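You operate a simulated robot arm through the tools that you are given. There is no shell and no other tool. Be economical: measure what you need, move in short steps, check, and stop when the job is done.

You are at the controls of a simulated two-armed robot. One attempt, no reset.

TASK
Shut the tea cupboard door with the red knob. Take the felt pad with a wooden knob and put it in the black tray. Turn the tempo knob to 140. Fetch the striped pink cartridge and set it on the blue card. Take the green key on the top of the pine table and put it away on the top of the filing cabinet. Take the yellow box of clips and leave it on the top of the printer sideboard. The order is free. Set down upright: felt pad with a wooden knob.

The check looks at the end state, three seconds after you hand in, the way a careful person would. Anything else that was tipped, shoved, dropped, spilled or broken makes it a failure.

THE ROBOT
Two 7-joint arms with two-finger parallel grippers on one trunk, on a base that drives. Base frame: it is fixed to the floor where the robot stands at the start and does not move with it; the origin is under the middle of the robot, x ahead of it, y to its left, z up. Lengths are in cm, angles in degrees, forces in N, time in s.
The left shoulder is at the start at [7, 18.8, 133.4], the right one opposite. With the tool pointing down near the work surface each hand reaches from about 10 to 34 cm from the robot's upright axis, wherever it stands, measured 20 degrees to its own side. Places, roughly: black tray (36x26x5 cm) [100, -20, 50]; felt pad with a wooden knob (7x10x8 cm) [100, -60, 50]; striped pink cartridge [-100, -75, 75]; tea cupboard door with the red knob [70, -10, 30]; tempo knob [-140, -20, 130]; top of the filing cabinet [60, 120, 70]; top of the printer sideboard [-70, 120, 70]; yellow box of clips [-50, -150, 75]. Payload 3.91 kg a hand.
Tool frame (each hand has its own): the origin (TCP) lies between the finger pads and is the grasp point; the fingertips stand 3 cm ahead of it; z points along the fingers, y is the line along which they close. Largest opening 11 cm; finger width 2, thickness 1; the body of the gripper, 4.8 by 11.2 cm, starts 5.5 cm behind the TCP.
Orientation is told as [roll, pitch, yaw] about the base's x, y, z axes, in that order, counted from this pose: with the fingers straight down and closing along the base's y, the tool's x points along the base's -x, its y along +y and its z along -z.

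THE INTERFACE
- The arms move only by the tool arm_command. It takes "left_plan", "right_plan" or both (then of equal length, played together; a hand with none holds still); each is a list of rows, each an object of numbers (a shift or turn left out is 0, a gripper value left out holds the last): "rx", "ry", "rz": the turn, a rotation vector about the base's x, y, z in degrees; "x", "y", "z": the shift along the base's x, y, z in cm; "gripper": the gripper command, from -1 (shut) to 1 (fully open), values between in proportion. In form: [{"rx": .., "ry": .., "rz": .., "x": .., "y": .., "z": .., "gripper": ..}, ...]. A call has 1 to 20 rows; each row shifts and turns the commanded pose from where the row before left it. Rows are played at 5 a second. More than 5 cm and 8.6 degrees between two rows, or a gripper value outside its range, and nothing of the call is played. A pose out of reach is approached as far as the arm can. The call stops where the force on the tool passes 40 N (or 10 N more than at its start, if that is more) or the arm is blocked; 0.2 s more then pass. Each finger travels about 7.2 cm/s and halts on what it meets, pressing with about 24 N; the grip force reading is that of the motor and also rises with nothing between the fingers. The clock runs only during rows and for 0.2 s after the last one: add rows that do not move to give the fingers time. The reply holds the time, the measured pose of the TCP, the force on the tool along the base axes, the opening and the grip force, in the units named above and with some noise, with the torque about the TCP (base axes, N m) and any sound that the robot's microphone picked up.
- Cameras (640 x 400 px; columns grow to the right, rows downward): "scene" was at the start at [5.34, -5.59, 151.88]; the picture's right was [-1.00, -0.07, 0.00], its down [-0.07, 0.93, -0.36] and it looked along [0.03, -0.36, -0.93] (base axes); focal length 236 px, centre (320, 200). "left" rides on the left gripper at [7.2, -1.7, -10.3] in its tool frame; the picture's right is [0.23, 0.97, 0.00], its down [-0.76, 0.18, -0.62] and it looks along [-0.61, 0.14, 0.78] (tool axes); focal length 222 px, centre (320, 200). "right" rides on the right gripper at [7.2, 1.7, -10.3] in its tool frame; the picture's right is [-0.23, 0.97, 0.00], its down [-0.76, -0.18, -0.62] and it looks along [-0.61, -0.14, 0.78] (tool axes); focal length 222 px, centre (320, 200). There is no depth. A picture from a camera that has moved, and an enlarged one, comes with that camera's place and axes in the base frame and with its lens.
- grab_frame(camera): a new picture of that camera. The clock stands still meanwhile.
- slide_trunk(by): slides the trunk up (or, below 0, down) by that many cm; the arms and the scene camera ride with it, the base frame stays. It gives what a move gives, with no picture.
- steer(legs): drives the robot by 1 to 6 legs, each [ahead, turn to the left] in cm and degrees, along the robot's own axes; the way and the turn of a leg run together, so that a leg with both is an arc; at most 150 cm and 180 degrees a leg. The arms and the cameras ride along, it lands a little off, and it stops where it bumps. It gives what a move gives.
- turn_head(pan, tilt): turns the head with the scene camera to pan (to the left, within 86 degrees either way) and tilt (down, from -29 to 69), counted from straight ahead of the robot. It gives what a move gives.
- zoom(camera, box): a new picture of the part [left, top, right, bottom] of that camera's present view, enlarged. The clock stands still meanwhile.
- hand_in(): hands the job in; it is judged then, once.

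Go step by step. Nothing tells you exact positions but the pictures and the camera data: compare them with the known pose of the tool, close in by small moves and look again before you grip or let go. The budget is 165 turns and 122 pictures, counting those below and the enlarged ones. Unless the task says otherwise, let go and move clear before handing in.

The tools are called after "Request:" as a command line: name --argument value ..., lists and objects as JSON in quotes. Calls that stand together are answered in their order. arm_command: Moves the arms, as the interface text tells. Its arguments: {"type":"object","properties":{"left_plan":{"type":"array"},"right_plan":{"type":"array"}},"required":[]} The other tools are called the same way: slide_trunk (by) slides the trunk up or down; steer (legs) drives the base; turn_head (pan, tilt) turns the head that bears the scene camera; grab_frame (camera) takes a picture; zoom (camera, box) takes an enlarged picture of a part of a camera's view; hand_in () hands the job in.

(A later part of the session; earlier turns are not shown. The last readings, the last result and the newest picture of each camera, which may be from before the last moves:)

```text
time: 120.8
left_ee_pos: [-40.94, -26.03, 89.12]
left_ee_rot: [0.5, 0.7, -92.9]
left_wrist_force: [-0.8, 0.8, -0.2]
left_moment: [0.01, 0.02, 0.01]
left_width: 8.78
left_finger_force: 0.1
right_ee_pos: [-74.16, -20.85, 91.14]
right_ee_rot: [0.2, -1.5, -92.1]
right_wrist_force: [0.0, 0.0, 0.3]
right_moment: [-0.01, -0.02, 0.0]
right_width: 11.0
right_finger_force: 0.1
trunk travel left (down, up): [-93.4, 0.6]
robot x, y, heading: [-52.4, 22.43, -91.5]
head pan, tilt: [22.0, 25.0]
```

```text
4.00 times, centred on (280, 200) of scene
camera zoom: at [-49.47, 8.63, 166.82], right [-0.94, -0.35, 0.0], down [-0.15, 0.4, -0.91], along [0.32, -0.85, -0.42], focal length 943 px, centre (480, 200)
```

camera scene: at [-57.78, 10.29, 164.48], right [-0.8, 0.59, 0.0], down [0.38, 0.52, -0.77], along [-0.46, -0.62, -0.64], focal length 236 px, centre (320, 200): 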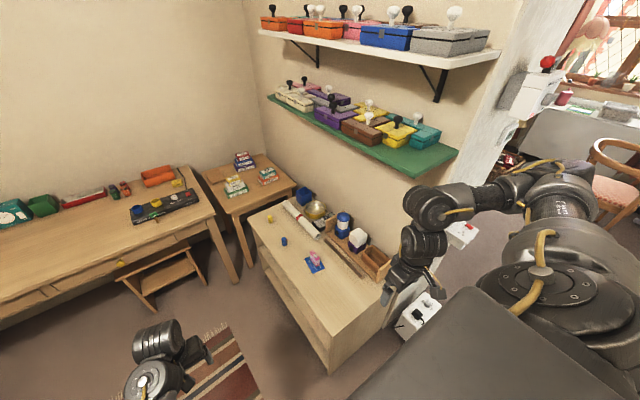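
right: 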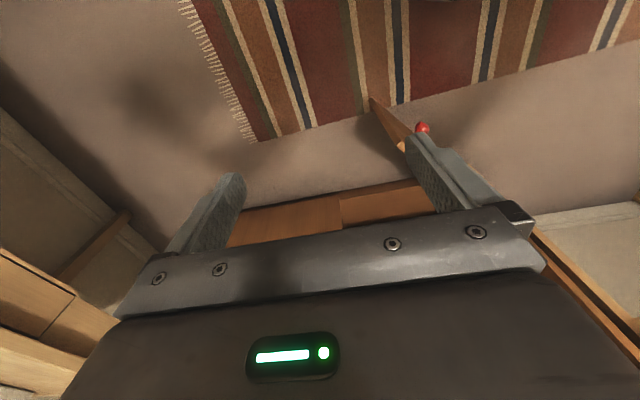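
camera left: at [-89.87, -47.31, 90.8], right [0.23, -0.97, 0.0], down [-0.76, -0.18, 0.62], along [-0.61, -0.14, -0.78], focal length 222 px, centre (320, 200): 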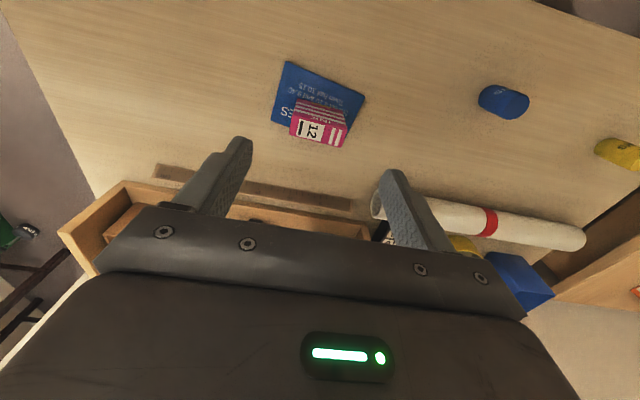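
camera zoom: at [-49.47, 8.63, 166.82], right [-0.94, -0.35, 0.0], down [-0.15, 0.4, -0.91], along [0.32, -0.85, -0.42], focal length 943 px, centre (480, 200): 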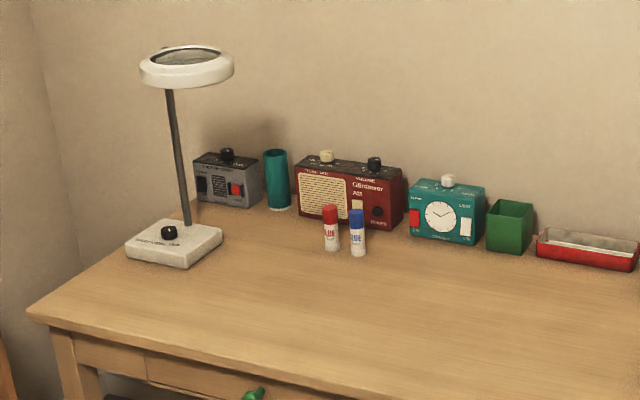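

Not here either. I carry on: drive to the pine desk, biased away from the shelf.

Request:
steer --legs '[[0, 9], [85, 0], [0, -7.5]]'

Request:
turn_head --pan -5 --tilt 50

Request:
grab_frame --camera "scene"

```text
time: 126.5
left_ee_pos: [-27.31, -108.79, 88.93]
left_ee_rot: [0.6, 0.6, -90.9]
left_wrist_force: [-0.3, -0.2, 1.1]
left_moment: [-0.03, 0.03, -0.01]
left_width: 8.82
left_finger_force: 0.1
right_ee_pos: [-60.78, -104.69, 91.04]
right_ee_rot: [0.0, -1.5, -89.9]
right_wrist_force: [0.1, -0.2, 0.0]
right_moment: [0.01, 0.01, 0.03]
right_width: 11.0
right_finger_force: 0.0
trunk travel left (down, up): [-93.4, 0.6]
robot x, y, heading: [-40.75, -60.8, -89.2]
head pan, tilt: [22.0, 25.0]
```

```text
time: 127.4
left_ee_pos: [-27.41, -108.59, 89.08]
left_ee_rot: [0.5, 0.7, -90.7]
left_wrist_force: [-0.1, -0.4, 0.2]
left_moment: [0.0, 0.01, 0.01]
left_width: 8.82
left_finger_force: 0.0
right_ee_pos: [-60.86, -104.65, 91.05]
right_ee_rot: [0.1, -1.5, -89.8]
right_wrist_force: [-0.1, 0.2, 0.6]
right_moment: [0.0, -0.03, 0.0]
right_width: 11.0
right_finger_force: 0.0
trunk travel left (down, up): [-93.4, 0.6]
robot x, y, heading: [-40.83, -60.91, -89.2]
head pan, tilt: [-5.0, 50.0]
```

```text
63 pictures are left
camera scene: at [-41.47, -73.64, 163.08], right [-1.0, 0.07, 0.0], down [0.06, 0.76, -0.64], along [-0.05, -0.64, -0.77], focal length 236 px, centre (320, 200)
```

scene: 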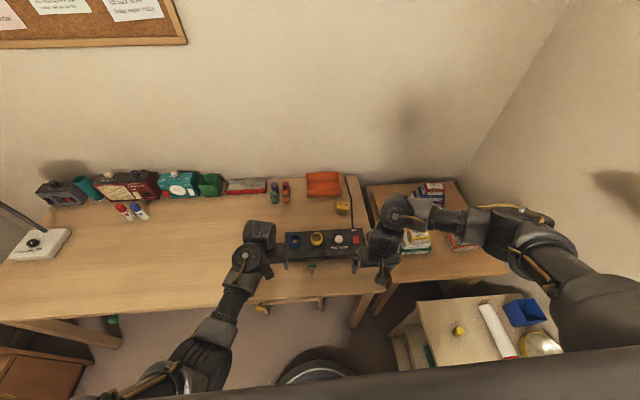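

The desk top is near z≈75; key near (-41,-113), clips near (-57,-141). I zoom on both.

Request:
zoom --camera "scene" --box '[256, 180, 384, 300]'

Request:
grab_frame --camera "left"

```text
3.33 times, centred on (320, 240) of scene
camera zoom: at [-41.47, -73.64, 163.08], right [-1.0, 0.07, 0.0], down [0.06, 0.76, -0.64], along [-0.05, -0.64, -0.77], focal length 786 px, centre (320, 67)
```

zoom: 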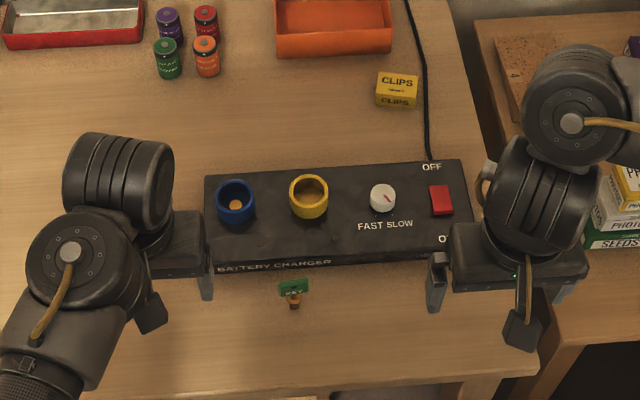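

```text
61 pictures are left
camera left: at [-29.18, -101.41, 99.49], right [0.98, 0.21, 0.01], down [0.16, -0.77, 0.62], along [0.14, -0.6, -0.79], focal length 222 px, centre (320, 200)
```

left: 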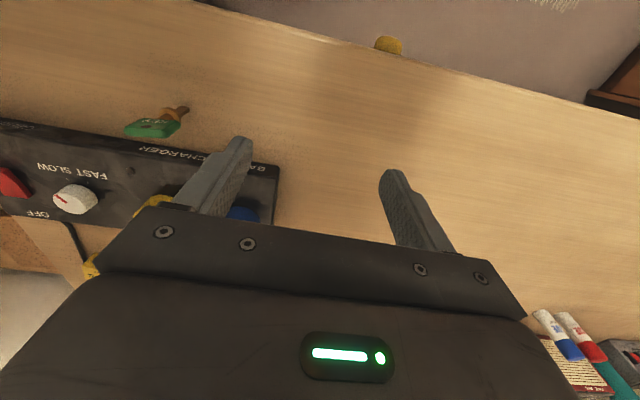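

The key seems to stand upright: wooden shank below, green tag on top. I zoom in.

Request:
zoom --camera "left" --box '[100, 80, 228, 160]'

```text
5.00 times, centred on (164, 120) of left
camera zoom: at [-29.18, -101.41, 99.49], right [0.98, 0.21, 0.01], down [0.16, -0.77, 0.62], along [0.14, -0.6, -0.79], focal length 1111 px, centre (1100, 600)
```

zoom: 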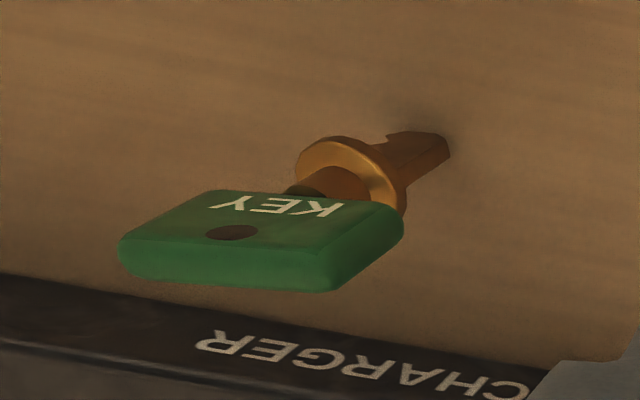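

The key stands at (-41.4,-111.1): bow 3.4 wide in x, centre z≈80.7, table top z≈75. I move the left hand above it.

Request:
arm_command --left_plan '[{"x": -4.7, "y": -0.8, "gripper": 0.2}, {"x": -4.7, "y": -0.8}, {"x": -4.6, "y": -0.9}, {}]'

Request:
grab_frame --camera "left"

```text
time: 128.6
left_ee_pos: [-36.99, -111.94, 87.84]
left_ee_rot: [4.0, 0.6, -89.2]
left_wrist_force: [0.1, -0.2, 0.9]
left_moment: [0.02, -0.04, -0.02]
left_width: 6.61
left_finger_force: 0.1
right_ee_pos: [-60.93, -104.74, 91.01]
right_ee_rot: [0.1, -1.5, -89.8]
right_wrist_force: [0.3, -0.4, 0.1]
right_moment: [-0.06, 0.0, -0.02]
right_width: 11.01
right_finger_force: 0.1
trunk travel left (down, up): [-93.4, 0.6]
robot x, y, heading: [-40.92, -60.93, -89.3]
head pan, tilt: [-5.0, 50.0]
stopped in row 4 (left hand): the arm was blocked; the commanded pose is now the measured one
```

```text
59 pictures are left
camera left: at [-39.56, -104.84, 98.03], right [0.97, 0.24, 0.07], down [0.14, -0.77, 0.63], along [0.2, -0.6, -0.78], focal length 222 px, centre (320, 200)
```

left: 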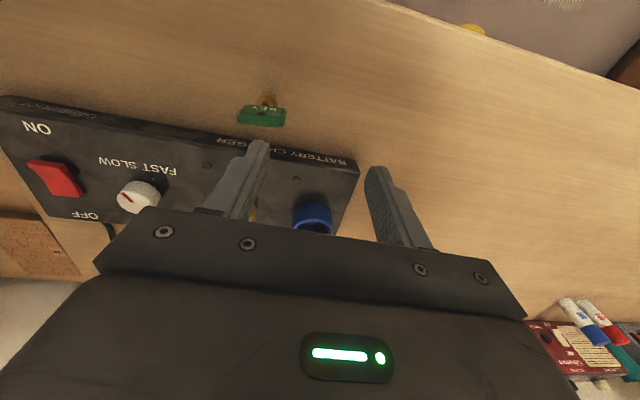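

The arm's cross-body limit blocks; I move the hand back out and turn the base right a little instead.

Request:
arm_command --left_plan '[{"x": 3, "z": 1}, {"x": 3, "z": 1, "ry": -1, "rx": 0}, {}]'

Request:
steer --legs '[[0, -12]]'

Request:
grab_frame --camera "left"

```text
time: 129.4
left_ee_pos: [-31.25, -111.75, 89.66]
left_ee_rot: [5.0, 0.6, -89.5]
left_wrist_force: [-0.2, 0.7, 0.0]
left_moment: [0.0, -0.02, 0.0]
left_width: 6.59
left_finger_force: 0.1
right_ee_pos: [-60.83, -104.77, 90.93]
right_ee_rot: [0.1, -1.6, -89.9]
right_wrist_force: [-0.8, 0.4, -0.9]
right_moment: [0.01, -0.02, -0.01]
right_width: 11.01
right_finger_force: 0.1
trunk travel left (down, up): [-93.4, 0.6]
robot x, y, heading: [-41.0, -60.99, -89.1]
head pan, tilt: [-5.0, 50.0]
```

```text
time: 130.6
left_ee_pos: [-42.04, -112.87, 89.56]
left_ee_rot: [4.8, 0.6, -101.3]
left_wrist_force: [0.4, 0.0, 0.3]
left_moment: [-0.01, -0.03, 0.0]
left_width: 6.61
left_finger_force: 0.1
right_ee_pos: [-69.67, -99.62, 91.08]
right_ee_rot: [0.1, -1.5, -101.8]
right_wrist_force: [-0.7, 0.2, 0.9]
right_moment: [0.01, 0.0, 0.01]
right_width: 11.02
right_finger_force: 0.0
trunk travel left (down, up): [-93.4, 0.6]
robot x, y, heading: [-41.0, -61.01, -101.1]
head pan, tilt: [-5.0, 50.0]
```

```text
58 pictures are left
camera left: at [-43.11, -105.27, 99.91], right [1.0, 0.03, 0.08], down [-0.03, -0.78, 0.63], along [0.09, -0.63, -0.77], focal length 222 px, centre (320, 200)
```

left: 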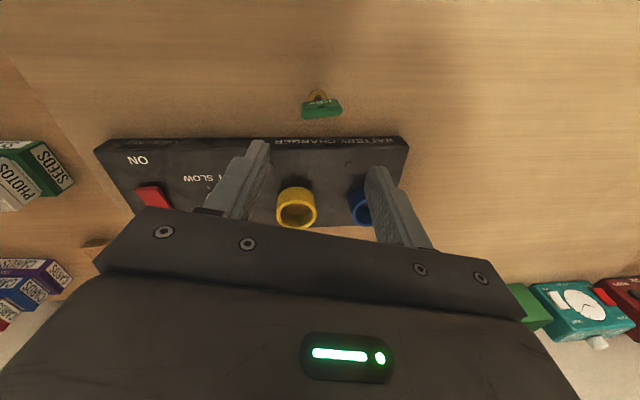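

Bow confirmed at (-41.1,-111). I level the tool, square the yaw and centre it.

Request:
arm_command --left_plan '[{"rx": 0.9, "ry": 4.7, "x": 0.4, "y": 1}, {"rz": 5.6, "x": 0.4, "y": 0.9}, {"rz": 5.6}, {}]'

Request:
grab_frame --camera "left"

```text
time: 131.6
left_ee_pos: [-41.2, -110.77, 89.58]
left_ee_rot: [0.0, 0.6, -90.2]
left_wrist_force: [-0.2, -0.2, -1.2]
left_moment: [-0.03, -0.04, 0.01]
left_width: 6.62
left_finger_force: 0.0
right_ee_pos: [-69.55, -99.64, 91.0]
right_ee_rot: [0.0, -1.5, -101.9]
right_wrist_force: [0.0, 0.3, 0.7]
right_moment: [0.05, -0.01, 0.0]
right_width: 11.01
right_finger_force: 0.0
trunk travel left (down, up): [-93.4, 0.6]
robot x, y, heading: [-40.75, -60.92, -101.1]
head pan, tilt: [-5.0, 50.0]
```

```text
57 pictures are left
camera left: at [-42.83, -103.64, 100.06], right [0.97, 0.23, 0.0], down [0.18, -0.77, 0.62], along [0.14, -0.6, -0.79], focal length 222 px, centre (320, 200)
```

left: 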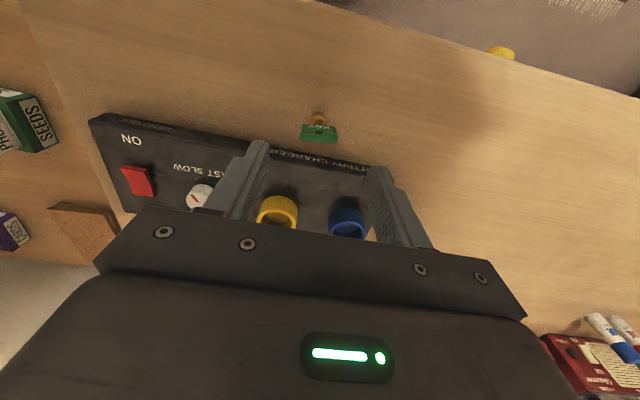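

Centred. Descend 8.8 cm and close.

Request:
arm_command --left_plan '[{"z": -3}, {"z": -3}, {"z": -2.8}, {}, {"gripper": -0.2}, {"gripper": -0.5}, {"gripper": -0.8}, {}, {}]'

Request:
grab_frame --camera "left"

```text
time: 133.6
left_ee_pos: [-41.31, -110.87, 80.76]
left_ee_rot: [0.0, 0.6, -90.3]
left_wrist_force: [0.5, -1.0, -0.1]
left_moment: [-0.04, 0.01, 0.01]
left_width: 3.36
left_finger_force: 23.8
right_ee_pos: [-69.59, -99.62, 90.96]
right_ee_rot: [0.0, -1.4, -102.0]
right_wrist_force: [-0.1, 0.1, 1.1]
right_moment: [0.02, 0.0, 0.03]
right_width: 10.99
right_finger_force: 0.0
trunk travel left (down, up): [-93.4, 0.6]
robot x, y, heading: [-40.85, -61.06, -101.3]
head pan, tilt: [-5.0, 50.0]
```

```text
56 pictures are left
camera left: at [-42.96, -103.7, 91.25], right [0.97, 0.22, 0.0], down [0.17, -0.77, 0.62], along [0.14, -0.6, -0.79], focal length 222 px, centre (320, 200)
```

left: 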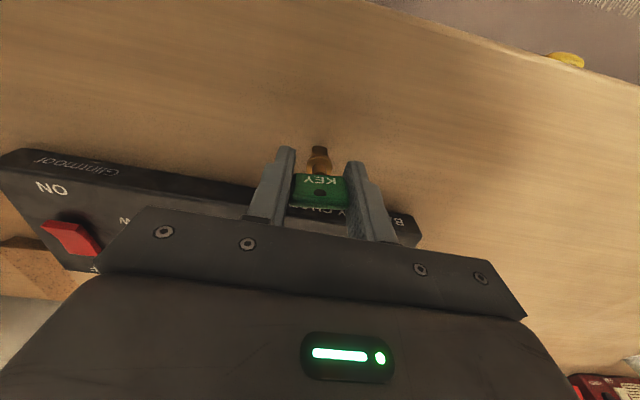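

Key gripped. I lift it clear, then turn the base back left for the right hand to go for the clips.

Request:
arm_command --left_plan '[{"z": 4}, {"z": 4}, {"z": 3, "x": 3}, {"x": 4}, {}]'

Request:
steer --legs '[[4, 11]]'

Request:
slide_trunk --by -5

Request:
arm_command --right_plan '[{"rx": 8}, {"rx": 8}, {"rx": 8}, {"y": -4, "rx": 4}, {"y": -4}, {"y": -4}, {"y": -4}, {"y": -4}, {}]'

Request:
grab_frame --camera "right"

```text
time: 134.8
left_ee_pos: [-34.35, -110.83, 92.14]
left_ee_rot: [0.1, 0.6, -90.2]
left_wrist_force: [-0.3, 0.2, 0.0]
left_moment: [0.02, 0.02, 0.01]
left_width: 3.33
left_finger_force: 24.2
right_ee_pos: [-69.51, -99.65, 91.03]
right_ee_rot: [0.2, -1.5, -101.8]
right_wrist_force: [-0.8, 0.3, -0.5]
right_moment: [0.0, 0.01, 0.0]
right_width: 10.97
right_finger_force: 0.0
trunk travel left (down, up): [-93.4, 0.6]
robot x, y, heading: [-41.02, -60.65, -101.3]
head pan, tilt: [-5.0, 50.0]
```

```text
time: 135.9
left_ee_pos: [-25.52, -112.58, 91.93]
left_ee_rot: [0.1, 0.6, -79.4]
left_wrist_force: [-0.3, -1.4, -0.1]
left_moment: [-0.04, 0.02, -0.02]
left_width: 3.34
left_finger_force: 23.8
right_ee_pos: [-62.18, -108.28, 91.08]
right_ee_rot: [0.1, -1.5, -91.0]
right_wrist_force: [-0.1, -0.6, -0.5]
right_moment: [-0.01, 0.01, 0.01]
right_width: 10.99
right_finger_force: 0.0
trunk travel left (down, up): [-93.4, 0.6]
robot x, y, heading: [-41.6, -65.13, -90.1]
head pan, tilt: [-5.0, 50.0]
```

```text
time: 136.8
left_ee_pos: [-25.55, -112.5, 86.96]
left_ee_rot: [0.0, 0.5, -79.2]
left_wrist_force: [-0.2, 0.5, -0.4]
left_moment: [-0.01, 0.01, 0.01]
left_width: 3.33
left_finger_force: 24.3
right_ee_pos: [-62.2, -108.23, 86.02]
right_ee_rot: [0.1, -1.5, -91.0]
right_wrist_force: [-0.7, 0.1, -0.6]
right_moment: [0.03, 0.04, -0.01]
right_width: 11.01
right_finger_force: 0.1
trunk travel left (down, up): [-88.4, 5.6]
robot x, y, heading: [-41.5, -65.05, -90.2]
head pan, tilt: [-5.0, 50.0]
```

```text
time: 138.8
left_ee_pos: [-25.59, -112.7, 87.13]
left_ee_rot: [0.1, 0.5, -79.2]
left_wrist_force: [-1.0, 0.2, -0.6]
left_moment: [0.01, -0.01, 0.0]
left_width: 3.32
left_finger_force: 23.8
right_ee_pos: [-61.28, -117.92, 86.55]
right_ee_rot: [-0.4, 26.5, -91.2]
right_wrist_force: [-0.1, 0.1, -0.9]
right_moment: [0.01, -0.01, -0.03]
right_width: 11.0
right_finger_force: 0.1
right hand out of reach, approached as far as the arm can: row 6, 7, 8
trunk travel left (down, up): [-88.4, 5.6]
robot x, y, heading: [-41.6, -64.95, -90.5]
head pan, tilt: [-5.0, 50.0]
```

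```text
55 pictures are left
camera right: at [-59.27, -116.09, 98.98], right [0.97, -0.22, -0.11], down [-0.19, -0.96, 0.22], along [-0.15, -0.19, -0.97], focal length 222 px, centre (320, 200)
```

right: 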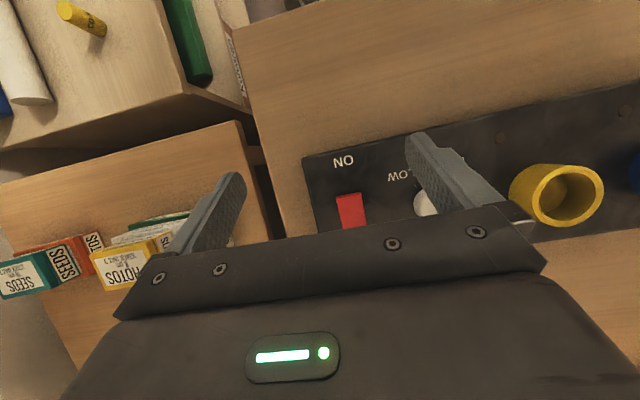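

I tilted the wrong way; I reverse to tilt the tool forward.

Request:
arm_command --right_plan '[{"rx": -8, "y": 2}, {"rx": -8, "y": 2}, {"rx": -8}, {"rx": -8}, {"rx": -8}, {"rx": -8}, {"rx": -8}, {}]'

Request:
grab_frame --camera "right"

```text
time: 140.6
left_ee_pos: [-25.36, -112.61, 87.06]
left_ee_rot: [0.0, 0.7, -79.3]
left_wrist_force: [-0.5, -0.3, -1.0]
left_moment: [-0.03, 0.01, 0.01]
left_width: 3.34
left_finger_force: 23.9
right_ee_pos: [-61.29, -113.74, 85.52]
right_ee_rot: [0.9, -25.0, -92.0]
right_wrist_force: [0.3, 0.0, -0.5]
right_moment: [0.01, -0.04, 0.04]
right_width: 11.0
right_finger_force: 0.0
right hand out of reach, approached as far as the arm can: row 1
trunk travel left (down, up): [-88.4, 5.6]
robot x, y, heading: [-41.54, -65.25, -90.4]
head pan, tilt: [-5.0, 50.0]
```

```text
54 pictures are left
camera right: at [-59.33, -102.82, 91.78], right [0.97, -0.23, 0.11], down [-0.2, -0.42, 0.88], along [-0.16, -0.88, -0.46], focal length 222 px, centre (320, 200)
```

right: 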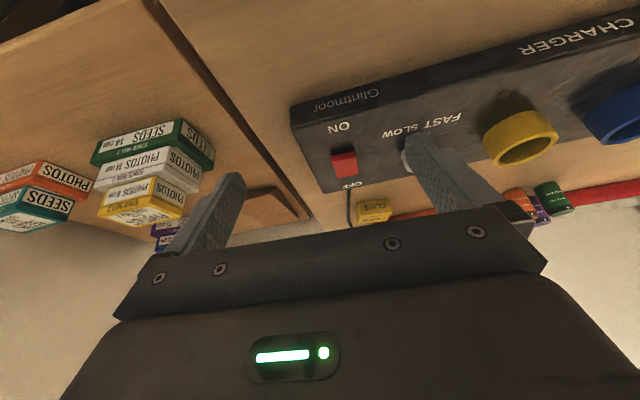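

Clips at about (-56.7,-140). I raise a little and reach forward over the charger.

Request:
arm_command --right_plan '[{"z": 3.5}, {"y": -4.5, "x": 1}, {"y": -4.5, "x": 1}, {"y": -4.5, "x": 1}, {"y": -4.5, "x": 1}, {"y": -4, "x": 0.5}, {}]'

Request:
grab_frame --camera "right"

```text
time: 142.2
left_ee_pos: [-25.61, -112.59, 87.15]
left_ee_rot: [0.2, 0.5, -79.4]
left_wrist_force: [0.3, 0.0, -0.1]
left_moment: [0.0, 0.01, -0.03]
left_width: 3.33
left_finger_force: 23.9
right_ee_pos: [-57.13, -135.8, 88.96]
right_ee_rot: [1.0, -24.9, -92.0]
right_wrist_force: [-0.6, 0.6, -0.2]
right_moment: [0.05, 0.0, 0.0]
right_width: 10.99
right_finger_force: 0.1
trunk travel left (down, up): [-88.4, 5.6]
robot x, y, heading: [-41.51, -65.04, -90.3]
head pan, tilt: [-5.0, 50.0]
```

```text
53 pictures are left
camera right: at [-55.03, -124.88, 95.3], right [0.97, -0.23, 0.11], down [-0.2, -0.42, 0.88], along [-0.16, -0.88, -0.46], focal length 222 px, centre (320, 200)
```

right: 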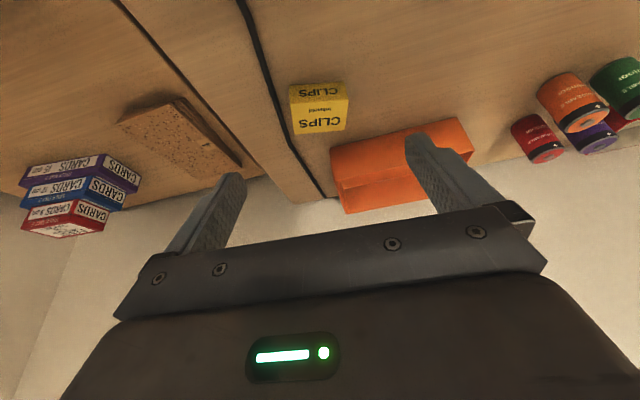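

The box is turned about -15°, centred (-56.6,-141.1), top z≈77.7. I rotate to match, narrow the opening and come closer.

Request:
arm_command --right_plan '[{"rz": -7.5, "y": -2.5, "x": 0.2, "gripper": 0.36}, {"rz": -7.5, "y": -2.7, "x": 0.3}, {"z": -2}, {"z": -2}, {}]'

Request:
grab_frame --camera "right"

```text
time: 143.4
left_ee_pos: [-25.55, -112.6, 87.0]
left_ee_rot: [0.1, 0.6, -79.3]
left_wrist_force: [-0.3, 0.0, 0.3]
left_moment: [0.01, 0.01, -0.03]
left_width: 3.33
left_finger_force: 23.5
right_ee_pos: [-57.1, -138.16, 86.15]
right_ee_rot: [0.8, -24.9, -107.0]
right_wrist_force: [0.0, -0.9, 0.0]
right_moment: [0.0, -0.01, -0.01]
right_width: 7.49
right_finger_force: 0.0
right hand out of reach, approached as far as the arm can: row 2, 4
trunk travel left (down, up): [-88.4, 5.6]
robot x, y, heading: [-40.99, -64.69, -90.3]
head pan, tilt: [-5.0, 50.0]
```

```text
52 pictures are left
camera right: at [-52.22, -128.25, 92.46], right [0.87, -0.48, 0.11], down [-0.31, -0.36, 0.88], along [-0.38, -0.8, -0.46], focal length 222 px, centre (320, 200)
```

right: 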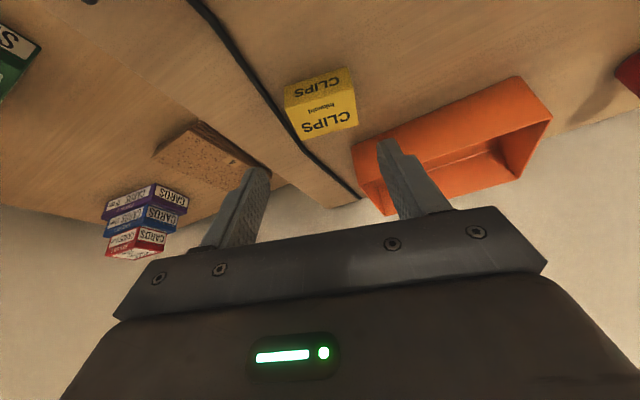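

Slightly out of reach; I raise the key hand a bit and advance the base 5 cm (there is knee space under the desk).

Request:
arm_command --left_plan '[{"z": 3}, {}]'

Request:
steer --legs '[[5, 0]]'

Request:
arm_command --right_plan '[{"x": 0.3, "y": 2}, {}]'

Request:
grab_frame --camera "right"

```text
time: 144.0
left_ee_pos: [-25.61, -112.63, 90.06]
left_ee_rot: [0.0, 0.5, -79.4]
left_wrist_force: [0.0, 0.6, -0.7]
left_moment: [0.0, -0.02, -0.01]
left_width: 3.34
left_finger_force: 23.6
right_ee_pos: [-56.96, -138.28, 86.11]
right_ee_rot: [0.9, -24.9, -107.1]
right_wrist_force: [-1.2, -0.4, 0.4]
right_moment: [-0.04, -0.02, -0.02]
right_width: 7.46
right_finger_force: 0.0
trunk travel left (down, up): [-88.4, 5.6]
robot x, y, heading: [-41.65, -64.78, -90.1]
head pan, tilt: [-5.0, 50.0]
```

```text
time: 145.0
left_ee_pos: [-25.44, -116.75, 90.62]
left_ee_rot: [-0.1, 0.1, -79.5]
left_wrist_force: [-1.0, 1.2, 0.2]
left_moment: [-0.05, 0.02, -0.04]
left_width: 3.32
left_finger_force: 24.3
right_ee_pos: [-56.97, -142.68, 86.79]
right_ee_rot: [1.1, -25.5, -107.0]
right_wrist_force: [0.0, 1.2, 0.4]
right_moment: [-0.04, -0.01, 0.03]
right_width: 7.45
right_finger_force: 0.0
trunk travel left (down, up): [-88.4, 5.6]
robot x, y, heading: [-41.57, -69.92, -90.4]
head pan, tilt: [-5.0, 50.0]
```

```text
time: 145.6
left_ee_pos: [-25.45, -117.21, 90.2]
left_ee_rot: [0.1, 0.4, -79.4]
left_wrist_force: [-0.8, 0.9, 0.5]
left_moment: [-0.01, -0.01, -0.01]
left_width: 3.34
left_finger_force: 24.1
right_ee_pos: [-56.82, -143.21, 86.49]
right_ee_rot: [1.0, -25.1, -107.0]
right_wrist_force: [-0.4, 1.0, -0.1]
right_moment: [-0.02, 0.0, 0.02]
right_width: 7.48
right_finger_force: 0.0
right hand out of reach, approached as far as the arm can: row 1
trunk travel left (down, up): [-88.4, 5.6]
robot x, y, heading: [-40.94, -69.89, -90.5]
head pan, tilt: [-5.0, 50.0]
```

```text
51 pictures are left
camera right: at [-52.13, -133.04, 92.69], right [0.87, -0.47, 0.11], down [-0.3, -0.35, 0.88], along [-0.38, -0.81, -0.45], focal length 222 px, centre (320, 200)
```

right: 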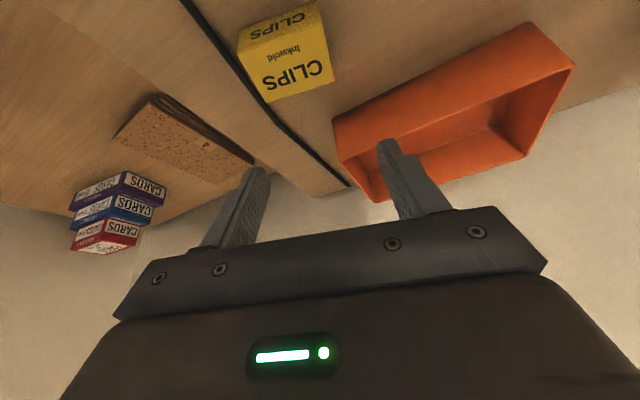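

Box centre stays (-57,-141.2); tray front is at y≈-149.6, clear. I back 2 cm and descend.

Request:
arm_command --right_plan '[{"y": 2.5}, {"z": -2.5}, {"z": -2.5}, {}]'

Request:
grab_frame --camera "right"

```text
time: 146.6
left_ee_pos: [-25.62, -117.45, 90.05]
left_ee_rot: [0.0, 0.6, -79.3]
left_wrist_force: [-0.4, 0.3, 0.6]
left_moment: [-0.03, -0.01, 0.02]
left_width: 3.33
left_finger_force: 24.0
right_ee_pos: [-56.9, -142.49, 84.67]
right_ee_rot: [0.9, -25.0, -106.9]
right_wrist_force: [0.4, -0.2, -0.3]
right_moment: [0.0, -0.05, 0.03]
right_width: 7.48
right_finger_force: 0.1
right hand out of reach, approached as far as the arm can: row 1, 2, 3
trunk travel left (down, up): [-88.4, 5.6]
robot x, y, heading: [-41.48, -69.68, -90.4]
head pan, tilt: [-5.0, 50.0]
```

```text
50 pictures are left
camera right: at [-52.19, -132.49, 91.12], right [0.87, -0.47, 0.11], down [-0.3, -0.36, 0.88], along [-0.38, -0.81, -0.46], focal length 222 px, centre (320, 200)
```

right: 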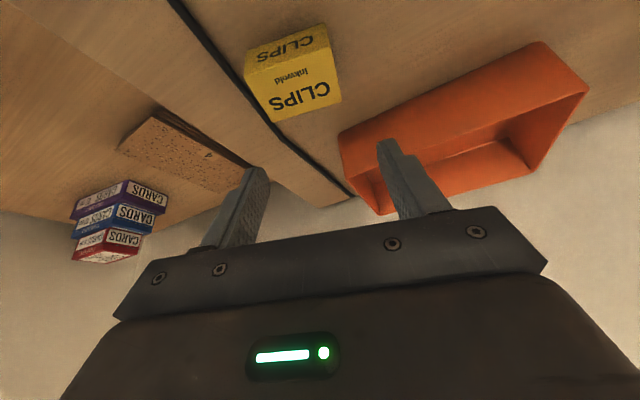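

Request:
arm_command --right_plan '[{"y": 1.2, "z": 1}, {"y": 1.2, "z": 1, "x": 0.2}, {}]'

```text
time: 147.4
left_ee_pos: [-25.42, -117.49, 90.0]
left_ee_rot: [-0.1, 0.5, -79.5]
left_wrist_force: [-0.4, -0.2, 0.2]
left_moment: [-0.01, 0.02, -0.01]
left_width: 3.32
left_finger_force: 24.2
right_ee_pos: [-56.55, -139.92, 86.96]
right_ee_rot: [0.8, -24.9, -106.9]
right_wrist_force: [-0.4, 0.0, 1.1]
right_moment: [-0.02, -0.01, -0.01]
right_width: 7.51
right_finger_force: 0.1
right hand out of reach, approached as far as the arm can: row 1
trunk travel left (down, up): [-88.4, 5.6]
robot x, y, heading: [-41.24, -69.98, -90.4]
head pan, tilt: [-5.0, 50.0]
```

Request:
slide_trunk --by -5.5

Request:
grab_frame --camera "right"

```text
time: 148.3
left_ee_pos: [-25.46, -117.47, 84.64]
left_ee_rot: [0.0, 0.5, -79.3]
left_wrist_force: [-0.3, 0.0, 0.2]
left_moment: [-0.01, -0.01, 0.01]
left_width: 3.31
left_finger_force: 23.6
right_ee_pos: [-56.84, -140.01, 81.38]
right_ee_rot: [0.9, -25.0, -107.1]
right_wrist_force: [-0.2, 0.2, 0.1]
right_moment: [0.01, -0.01, 0.0]
right_width: 7.48
right_finger_force: 0.1
trunk travel left (down, up): [-82.9, 11.1]
robot x, y, heading: [-40.77, -70.2, -90.4]
head pan, tilt: [-5.0, 50.0]
```

```text
49 pictures are left
camera right: at [-52.08, -129.99, 87.72], right [0.87, -0.47, 0.11], down [-0.3, -0.36, 0.88], along [-0.38, -0.81, -0.45], focal length 222 px, centre (320, 200)
```

right: 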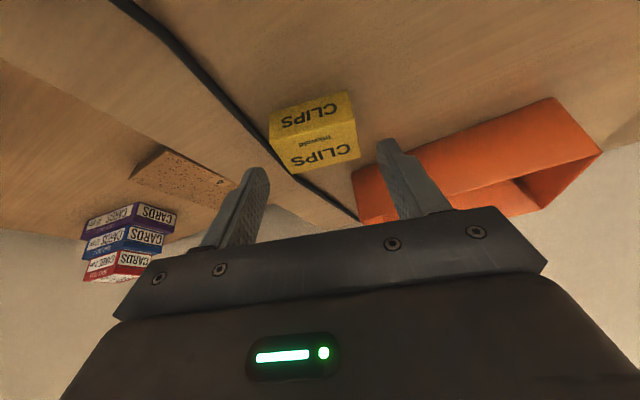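

Lined up. I lower 2.5 cm and close.

Request:
arm_command --right_plan '[{"z": -1.3}, {"z": -1.2}, {}, {"gripper": 0}, {"gripper": -0.3}, {"gripper": -0.6}, {}, {}]'

Request:
grab_frame --camera "right"

```text
time: 150.1
left_ee_pos: [-25.55, -117.54, 84.56]
left_ee_rot: [0.0, 0.5, -79.3]
left_wrist_force: [0.5, 0.0, -0.8]
left_moment: [-0.01, 0.01, 0.0]
left_width: 3.33
left_finger_force: 24.4
right_ee_pos: [-56.84, -140.02, 78.9]
right_ee_rot: [1.0, -24.8, -106.9]
right_wrist_force: [0.8, 0.1, 1.0]
right_moment: [0.01, -0.03, 0.01]
right_width: 5.59
right_finger_force: 24.5
trunk travel left (down, up): [-82.9, 11.1]
robot x, y, heading: [-41.4, -70.06, -90.3]
head pan, tilt: [-5.0, 50.0]
```

```text
48 pictures are left
camera right: at [-52.07, -130.01, 85.22], right [0.87, -0.47, 0.11], down [-0.3, -0.36, 0.88], along [-0.38, -0.81, -0.46], focal length 222 px, centre (320, 200)
```

right: 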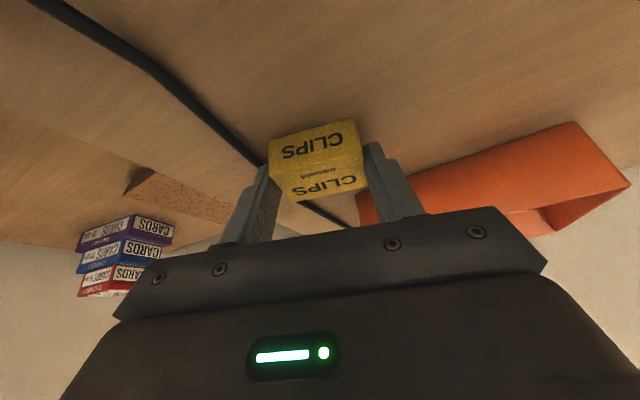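

Clips gripped. Lift with the trunk, retract, and back away.

Request:
slide_trunk --by 11

Request:
arm_command --right_plan '[{"y": 4}, {"y": 4}, {"y": 4}, {"y": 4}, {"y": 4}, {"y": 4}, {}]'

Request:
steer --legs '[[-45, 0]]'

Request:
grab_frame --camera "right"

```text
time: 151.5
left_ee_pos: [-25.5, -117.48, 95.54]
left_ee_rot: [0.0, 0.5, -79.3]
left_wrist_force: [-0.4, -0.5, 0.4]
left_moment: [0.01, -0.01, 0.02]
left_width: 3.3
left_finger_force: 23.8
right_ee_pos: [-56.78, -140.04, 89.91]
right_ee_rot: [0.9, -24.9, -106.9]
right_wrist_force: [-0.4, -1.2, -0.7]
right_moment: [-0.01, 0.01, -0.03]
right_width: 5.56
right_finger_force: 23.9
trunk travel left (down, up): [-93.9, 0.1]
robot x, y, heading: [-41.04, -70.11, -90.2]
head pan, tilt: [-5.0, 50.0]
```

```text
time: 153.1
left_ee_pos: [-25.52, -117.39, 95.66]
left_ee_rot: [0.0, 0.5, -79.3]
left_wrist_force: [0.4, 0.8, -1.3]
left_moment: [0.01, 0.01, 0.0]
left_width: 3.31
left_finger_force: 24.2
right_ee_pos: [-56.89, -116.27, 89.91]
right_ee_rot: [0.9, -24.9, -106.9]
right_wrist_force: [0.7, -0.6, -1.1]
right_moment: [0.02, 0.02, -0.01]
right_width: 5.56
right_finger_force: 24.6
trunk travel left (down, up): [-93.9, 0.1]
robot x, y, heading: [-41.3, -69.8, -90.3]
head pan, tilt: [-5.0, 50.0]
```

```text
time: 155.9
left_ee_pos: [-25.26, -72.54, 95.6]
left_ee_rot: [-0.1, 0.5, -79.5]
left_wrist_force: [-0.7, 0.6, 0.1]
left_moment: [0.01, 0.03, 0.01]
left_width: 3.32
left_finger_force: 23.8
right_ee_pos: [-56.63, -71.43, 89.86]
right_ee_rot: [0.8, -25.0, -107.1]
right_wrist_force: [-0.1, 0.1, -0.7]
right_moment: [0.02, 0.0, -0.01]
right_width: 5.56
right_finger_force: 24.7
trunk travel left (down, up): [-93.9, 0.1]
robot x, y, heading: [-40.98, -25.31, -90.3]
head pan, tilt: [-5.0, 50.0]
```

```text
47 pictures are left
camera right: at [-51.86, -61.37, 96.23], right [0.87, -0.48, 0.11], down [-0.31, -0.36, 0.88], along [-0.38, -0.8, -0.46], focal length 222 px, centre (320, 200)
```

right: 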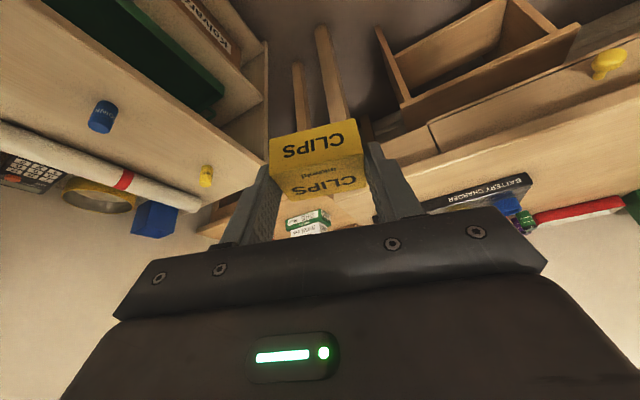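

Both items are held. I back to the middle and turn to face the sideboard/cabinet side.

Request:
steer --legs '[[-28, 0], [0, 180]]'

Request:
turn_head --pan 10 --tilt 40

Request:
grab_frame --camera "scene"

```text
time: 165.2
left_ee_pos: [-56.77, 50.26, 95.69]
left_ee_rot: [0.0, 0.5, 100.9]
left_wrist_force: [0.5, 0.2, -0.3]
left_moment: [0.0, -0.01, -0.01]
left_width: 3.31
left_finger_force: 23.7
right_ee_pos: [-25.44, 49.32, 89.96]
right_ee_rot: [1.0, -24.8, 73.2]
right_wrist_force: [-1.0, -0.3, -0.3]
right_moment: [-0.02, -0.01, 0.0]
right_width: 5.53
right_finger_force: 24.0
trunk travel left (down, up): [-93.9, 0.1]
robot x, y, heading: [-41.03, 2.81, 90.2]
head pan, tilt: [-5.0, 50.0]
```

```text
time: 165.9
left_ee_pos: [-56.87, 50.28, 95.66]
left_ee_rot: [0.0, 0.6, 100.9]
left_wrist_force: [0.7, -0.1, -0.7]
left_moment: [0.02, -0.03, 0.0]
left_width: 3.32
left_finger_force: 24.1
right_ee_pos: [-25.51, 49.25, 89.91]
right_ee_rot: [1.0, -25.1, 73.2]
right_wrist_force: [0.5, -1.1, -1.2]
right_moment: [0.0, 0.03, -0.01]
right_width: 5.53
right_finger_force: 24.2
trunk travel left (down, up): [-93.9, 0.1]
robot x, y, heading: [-40.94, 2.76, 90.0]
head pan, tilt: [10.0, 40.0]
```

```text
46 pictures are left
camera scene: at [-42.33, 16.26, 164.98], right [0.99, 0.17, 0.0], down [0.11, -0.63, -0.77], along [-0.13, 0.75, -0.64], focal length 236 px, centre (320, 200)
```

scene: 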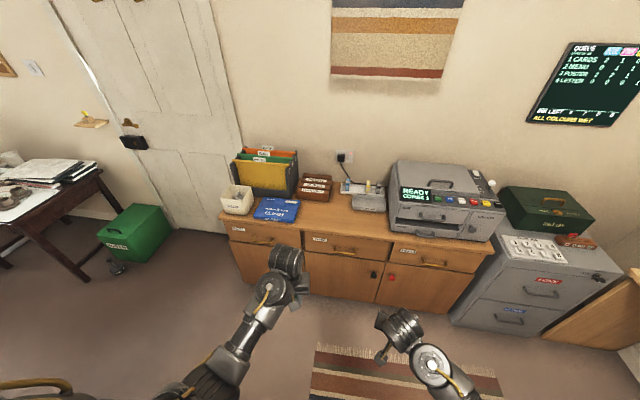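

Request:
zoom --camera "scene" --box '[215, 140, 425, 271]'

Request:
zoom --camera "scene" --box '[440, 170, 640, 295]'

```text
3.05 times, centred on (320, 206) of scene
camera zoom: at [-42.33, 16.26, 164.98], right [0.99, 0.17, 0.0], down [0.11, -0.63, -0.77], along [-0.13, 0.75, -0.64], focal length 718 px, centre (320, 183)
```

zoom: 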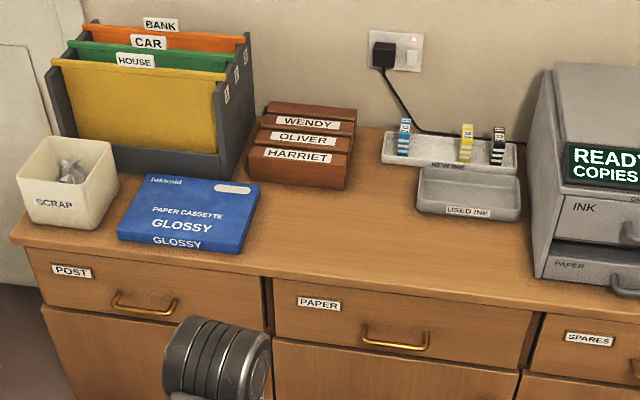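

```text
3.20 times, centred on (540, 232) of scene
camera zoom: at [-42.33, 16.26, 164.98], right [0.99, 0.17, 0.0], down [0.11, -0.63, -0.77], along [-0.13, 0.75, -0.64], focal length 754 px, centre (-384, 96)
```

zoom: 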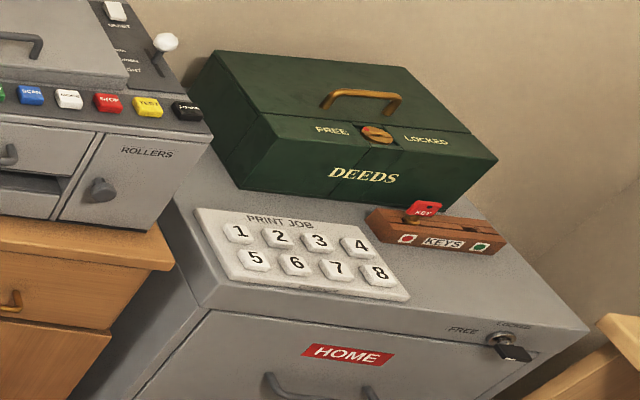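

There's a clear patch on the sideboard at about (-48,110), between the brown boxes and the ink trays. I drive so the right hand faces it.

Request:
steer --legs '[[0, 25], [48, 0], [0, -25]]'

Request:
grab_frame --camera "right"

```text
time: 171.3
left_ee_pos: [-76.89, 92.35, 95.6]
left_ee_rot: [0.0, 0.5, 101.3]
left_wrist_force: [-0.9, 0.0, -0.1]
left_moment: [0.01, 0.01, -0.01]
left_width: 3.32
left_finger_force: 24.0
right_ee_pos: [-45.56, 91.62, 89.99]
right_ee_rot: [0.9, -25.0, 73.8]
right_wrist_force: [-0.8, 0.5, -0.2]
right_moment: [0.01, 0.02, -0.01]
right_width: 5.51
right_finger_force: 23.5
trunk travel left (down, up): [-93.9, 0.1]
robot x, y, heading: [-60.33, 44.67, 90.4]
head pan, tilt: [10.0, 40.0]
```

```text
43 pictures are left
camera right: at [-49.94, 81.55, 96.26], right [-0.88, 0.46, 0.11], down [0.3, 0.36, 0.88], along [0.37, 0.81, -0.46], focal length 222 px, centre (320, 200)
```

right: 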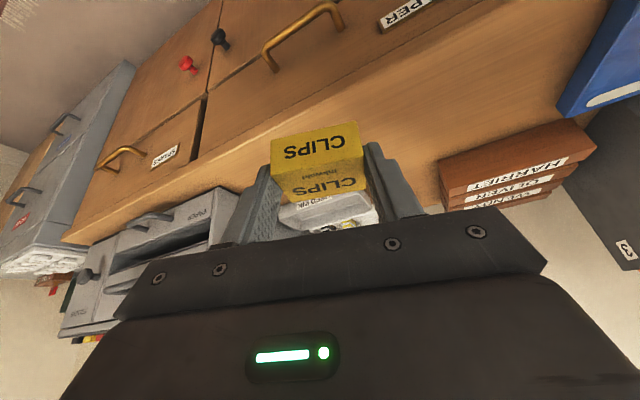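

I bring the clips over the patch and descend part-way.

Request:
arm_command --right_plan '[{"y": 4.2, "x": -0.7}, {"y": 4.2, "x": -0.7}, {"y": 4.2, "x": -0.7}, {"y": 4, "x": -0.6}, {"z": -3}, {"z": -3}, {}]'

Request:
grab_frame --camera "right"

```text
time: 172.9
left_ee_pos: [-76.76, 92.51, 95.63]
left_ee_rot: [0.0, 0.5, 101.2]
left_wrist_force: [0.3, 1.0, -1.0]
left_moment: [-0.03, 0.01, -0.01]
left_width: 3.3
left_finger_force: 24.1
right_ee_pos: [-48.17, 108.12, 83.84]
right_ee_rot: [0.9, -24.9, 73.9]
right_wrist_force: [0.0, 0.1, -1.0]
right_moment: [-0.02, 0.01, -0.01]
right_width: 5.52
right_finger_force: 24.0
trunk travel left (down, up): [-93.9, 0.1]
robot x, y, heading: [-60.12, 45.17, 90.3]
head pan, tilt: [10.0, 40.0]
```

```text
42 pictures are left
camera right: at [-52.63, 98.13, 90.24], right [-0.88, 0.46, 0.11], down [0.3, 0.36, 0.88], along [0.37, 0.81, -0.46], focal length 222 px, centre (320, 200)
```

right: 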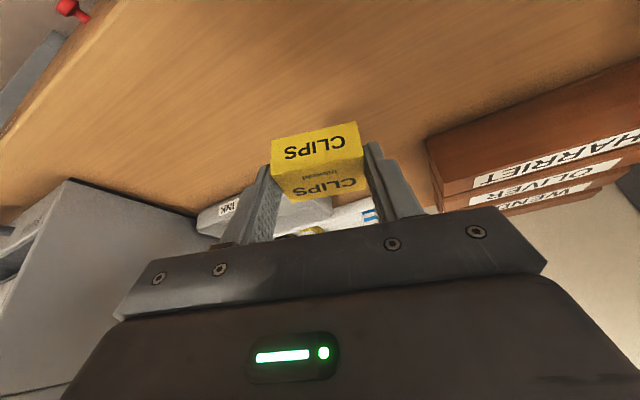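

Request:
arm_command --right_plan '[{"z": -2}, {"z": -1.5}, {}]'

Request:
grab_frame --camera "right"

```text
time: 173.7
left_ee_pos: [-76.85, 92.4, 95.74]
left_ee_rot: [0.0, 0.5, 101.4]
left_wrist_force: [-0.2, -0.5, -0.5]
left_moment: [-0.02, -0.01, -0.02]
left_width: 3.3
left_finger_force: 24.0
right_ee_pos: [-48.16, 108.21, 80.53]
right_ee_rot: [0.9, -25.0, 73.7]
right_wrist_force: [-0.5, 0.2, -0.3]
right_moment: [-0.02, 0.03, -0.01]
right_width: 5.5
right_finger_force: 24.2
trunk travel left (down, up): [-93.9, 0.1]
robot x, y, heading: [-60.52, 44.98, 90.3]
head pan, tilt: [10.0, 40.0]
```

```text
41 pictures are left
camera right: at [-52.58, 98.05, 86.79], right [-0.88, 0.46, 0.11], down [0.3, 0.36, 0.88], along [0.37, 0.81, -0.45], focal length 222 px, centre (320, 200)
```

right: 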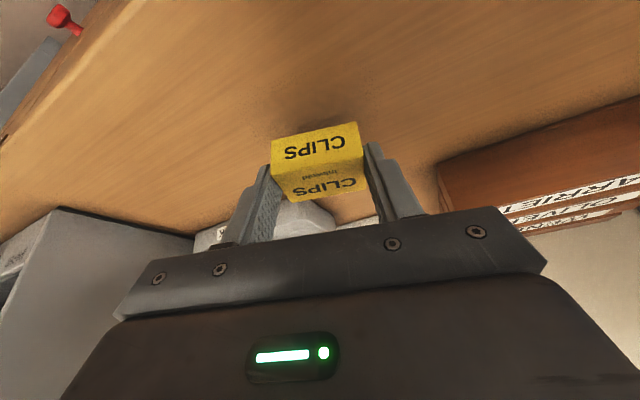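

Request:
arm_command --right_plan '[{"z": -0.8}, {"z": -0.7}, {}]'

Request:
arm_command --right_plan '[{"z": -0.5}, {}]'

Request:
arm_command --right_plan '[{"z": -0.5}, {}]'

```text
time: 174.5
left_ee_pos: [-76.81, 92.5, 95.66]
left_ee_rot: [0.0, 0.5, 101.3]
left_wrist_force: [0.7, -1.2, 0.3]
left_moment: [-0.03, 0.03, 0.01]
left_width: 3.33
left_finger_force: 24.1
right_ee_pos: [-48.16, 108.16, 78.96]
right_ee_rot: [0.8, -25.1, 73.7]
right_wrist_force: [-0.4, -1.2, 0.3]
right_moment: [-0.04, 0.06, 0.0]
right_width: 5.51
right_finger_force: 23.9
trunk travel left (down, up): [-93.9, 0.1]
robot x, y, heading: [-60.61, 44.94, 90.2]
head pan, tilt: [10.0, 40.0]
```

```text
time: 175.1
left_ee_pos: [-76.77, 92.37, 95.67]
left_ee_rot: [0.0, 0.5, 101.3]
left_wrist_force: [0.0, 0.3, -0.4]
left_moment: [0.0, 0.01, 0.03]
left_width: 3.31
left_finger_force: 23.7
right_ee_pos: [-48.12, 108.04, 78.5]
right_ee_rot: [0.9, -24.9, 73.8]
right_wrist_force: [-0.5, 0.2, -1.1]
right_moment: [-0.03, 0.02, 0.04]
right_width: 5.52
right_finger_force: 23.9
trunk travel left (down, up): [-93.9, 0.1]
robot x, y, heading: [-60.52, 44.8, 90.2]
head pan, tilt: [10.0, 40.0]
```

```text
time: 175.7
left_ee_pos: [-76.73, 92.3, 95.68]
left_ee_rot: [0.0, 0.5, 101.3]
left_wrist_force: [0.3, 0.2, -0.1]
left_moment: [0.01, 0.02, 0.01]
left_width: 3.33
left_finger_force: 24.2
right_ee_pos: [-48.25, 107.99, 78.51]
right_ee_rot: [0.9, -25.1, 73.8]
right_wrist_force: [0.5, 0.4, 0.1]
right_moment: [-0.01, -0.01, 0.0]
right_width: 5.49
right_finger_force: 23.5
right hand out of reach, approached as far as the arm can: row 1
trunk travel left (down, up): [-93.9, 0.1]
robot x, y, heading: [-60.1, 44.76, 90.4]
head pan, tilt: [10.0, 40.0]
```

Arm limit reached; I finish the descent with the trunk in small steps.

Request:
slide_trunk --by -1

Request:
slide_trunk --by -0.7

Request:
grab_frame --camera "right"

```text
time: 176.2
left_ee_pos: [-76.86, 92.35, 94.58]
left_ee_rot: [0.0, 0.4, 101.4]
left_wrist_force: [-0.1, -0.8, 0.3]
left_moment: [0.01, 0.02, -0.02]
left_width: 3.28
left_finger_force: 23.8
right_ee_pos: [-48.1, 108.1, 77.93]
right_ee_rot: [1.0, -25.3, 73.7]
right_wrist_force: [1.0, -0.1, 19.6]
right_moment: [-0.19, -0.34, 0.03]
right_width: 5.54
right_finger_force: 24.2
trunk travel left (down, up): [-92.9, 1.1]
robot x, y, heading: [-60.31, 45.19, 90.4]
head pan, tilt: [10.0, 40.0]
```

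```text
time: 176.7
left_ee_pos: [-76.67, 92.27, 94.02]
left_ee_rot: [0.0, 0.4, 101.3]
left_wrist_force: [0.3, 0.7, -0.3]
left_moment: [-0.04, 0.05, 0.02]
left_width: 3.32
left_finger_force: 23.4
right_ee_pos: [-48.31, 108.25, 77.45]
right_ee_rot: [1.2, -25.6, 73.7]
right_wrist_force: [0.7, -9.9, 23.1]
right_moment: [-0.36, -0.22, -0.09]
right_width: 5.56
right_finger_force: 23.9
trunk travel left (down, up): [-92.3, 1.7]
robot x, y, heading: [-60.44, 45.33, 90.0]
head pan, tilt: [10.0, 40.0]
stopped: the force on the tool passed its limit (the readings are from after the stop); the commanded pose is now the measured one
```

```text
40 pictures are left
camera right: at [-52.72, 98.2, 83.7], right [-0.88, 0.46, 0.12], down [0.3, 0.35, 0.89], along [0.37, 0.82, -0.45], focal length 222 px, centre (320, 200)
```

right: 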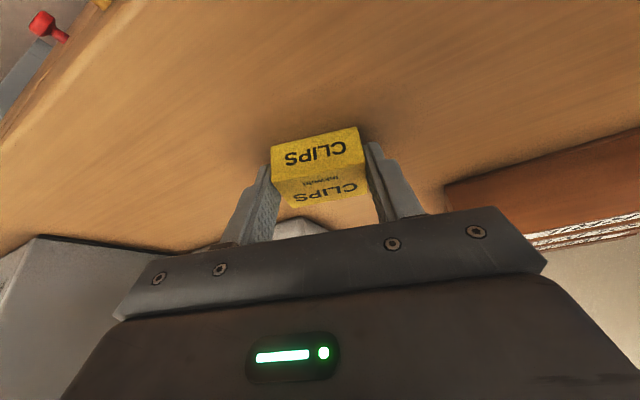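

Firm contact. I open the right gripper and rise.

Request:
slide_trunk --by 0.5

Request:
arm_command --right_plan '[{"gripper": 0.15}, {"gripper": 0.3}, {"gripper": 0.45}, {}, {"z": 3, "y": -1}, {"z": 4, "y": -1}, {"z": 3, "y": -2}, {}]'

Request:
grab_frame --camera "right"

```text
time: 177.3
left_ee_pos: [-76.78, 92.35, 94.36]
left_ee_rot: [0.0, 0.5, 101.2]
left_wrist_force: [-0.5, 0.3, -0.3]
left_moment: [-0.01, 0.0, 0.01]
left_width: 3.32
left_finger_force: 24.1
right_ee_pos: [-48.19, 108.33, 77.57]
right_ee_rot: [1.0, -25.3, 73.6]
right_wrist_force: [0.4, -0.9, 0.4]
right_moment: [0.03, 0.0, -0.02]
right_width: 5.54
right_finger_force: 24.6
trunk travel left (down, up): [-92.8, 1.2]
robot x, y, heading: [-59.93, 44.93, 90.4]
head pan, tilt: [10.0, 40.0]
```

```text
time: 178.8
left_ee_pos: [-76.48, 92.23, 94.6]
left_ee_rot: [0.1, 0.4, 101.3]
left_wrist_force: [0.8, 0.1, -0.2]
left_moment: [0.05, 0.06, -0.03]
left_width: 3.32
left_finger_force: 23.4
right_ee_pos: [-45.58, 108.1, 79.95]
right_ee_rot: [-0.1, -24.2, 70.5]
right_wrist_force: [-1.3, -2.9, 7.7]
right_moment: [0.01, 0.33, 0.14]
right_width: 8.03
right_finger_force: 0.0
right hand out of reach, approached as far as the arm can: row 5, 6
trunk travel left (down, up): [-92.8, 1.2]
robot x, y, heading: [-60.35, 45.26, 90.6]
head pan, tilt: [10.0, 40.0]
stopped in row 7 (right hand): the force on the tool passed its limit (the readings are from after the stop); the commanded pose is now the measured one
```

```text
39 pictures are left
camera right: at [-50.72, 98.48, 86.36], right [-0.85, 0.52, 0.09], down [0.31, 0.36, 0.88], along [0.43, 0.78, -0.46], focal length 222 px, centre (320, 200)
```

right: 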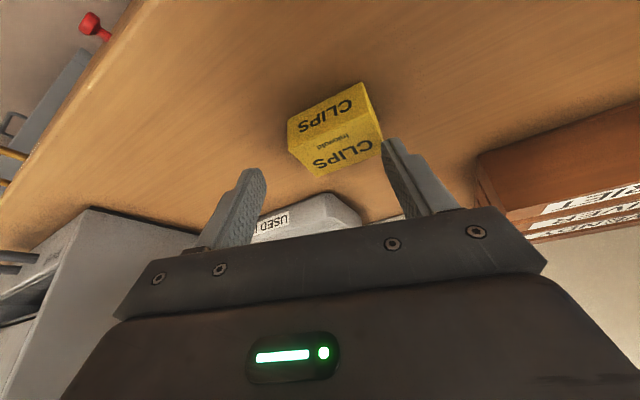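

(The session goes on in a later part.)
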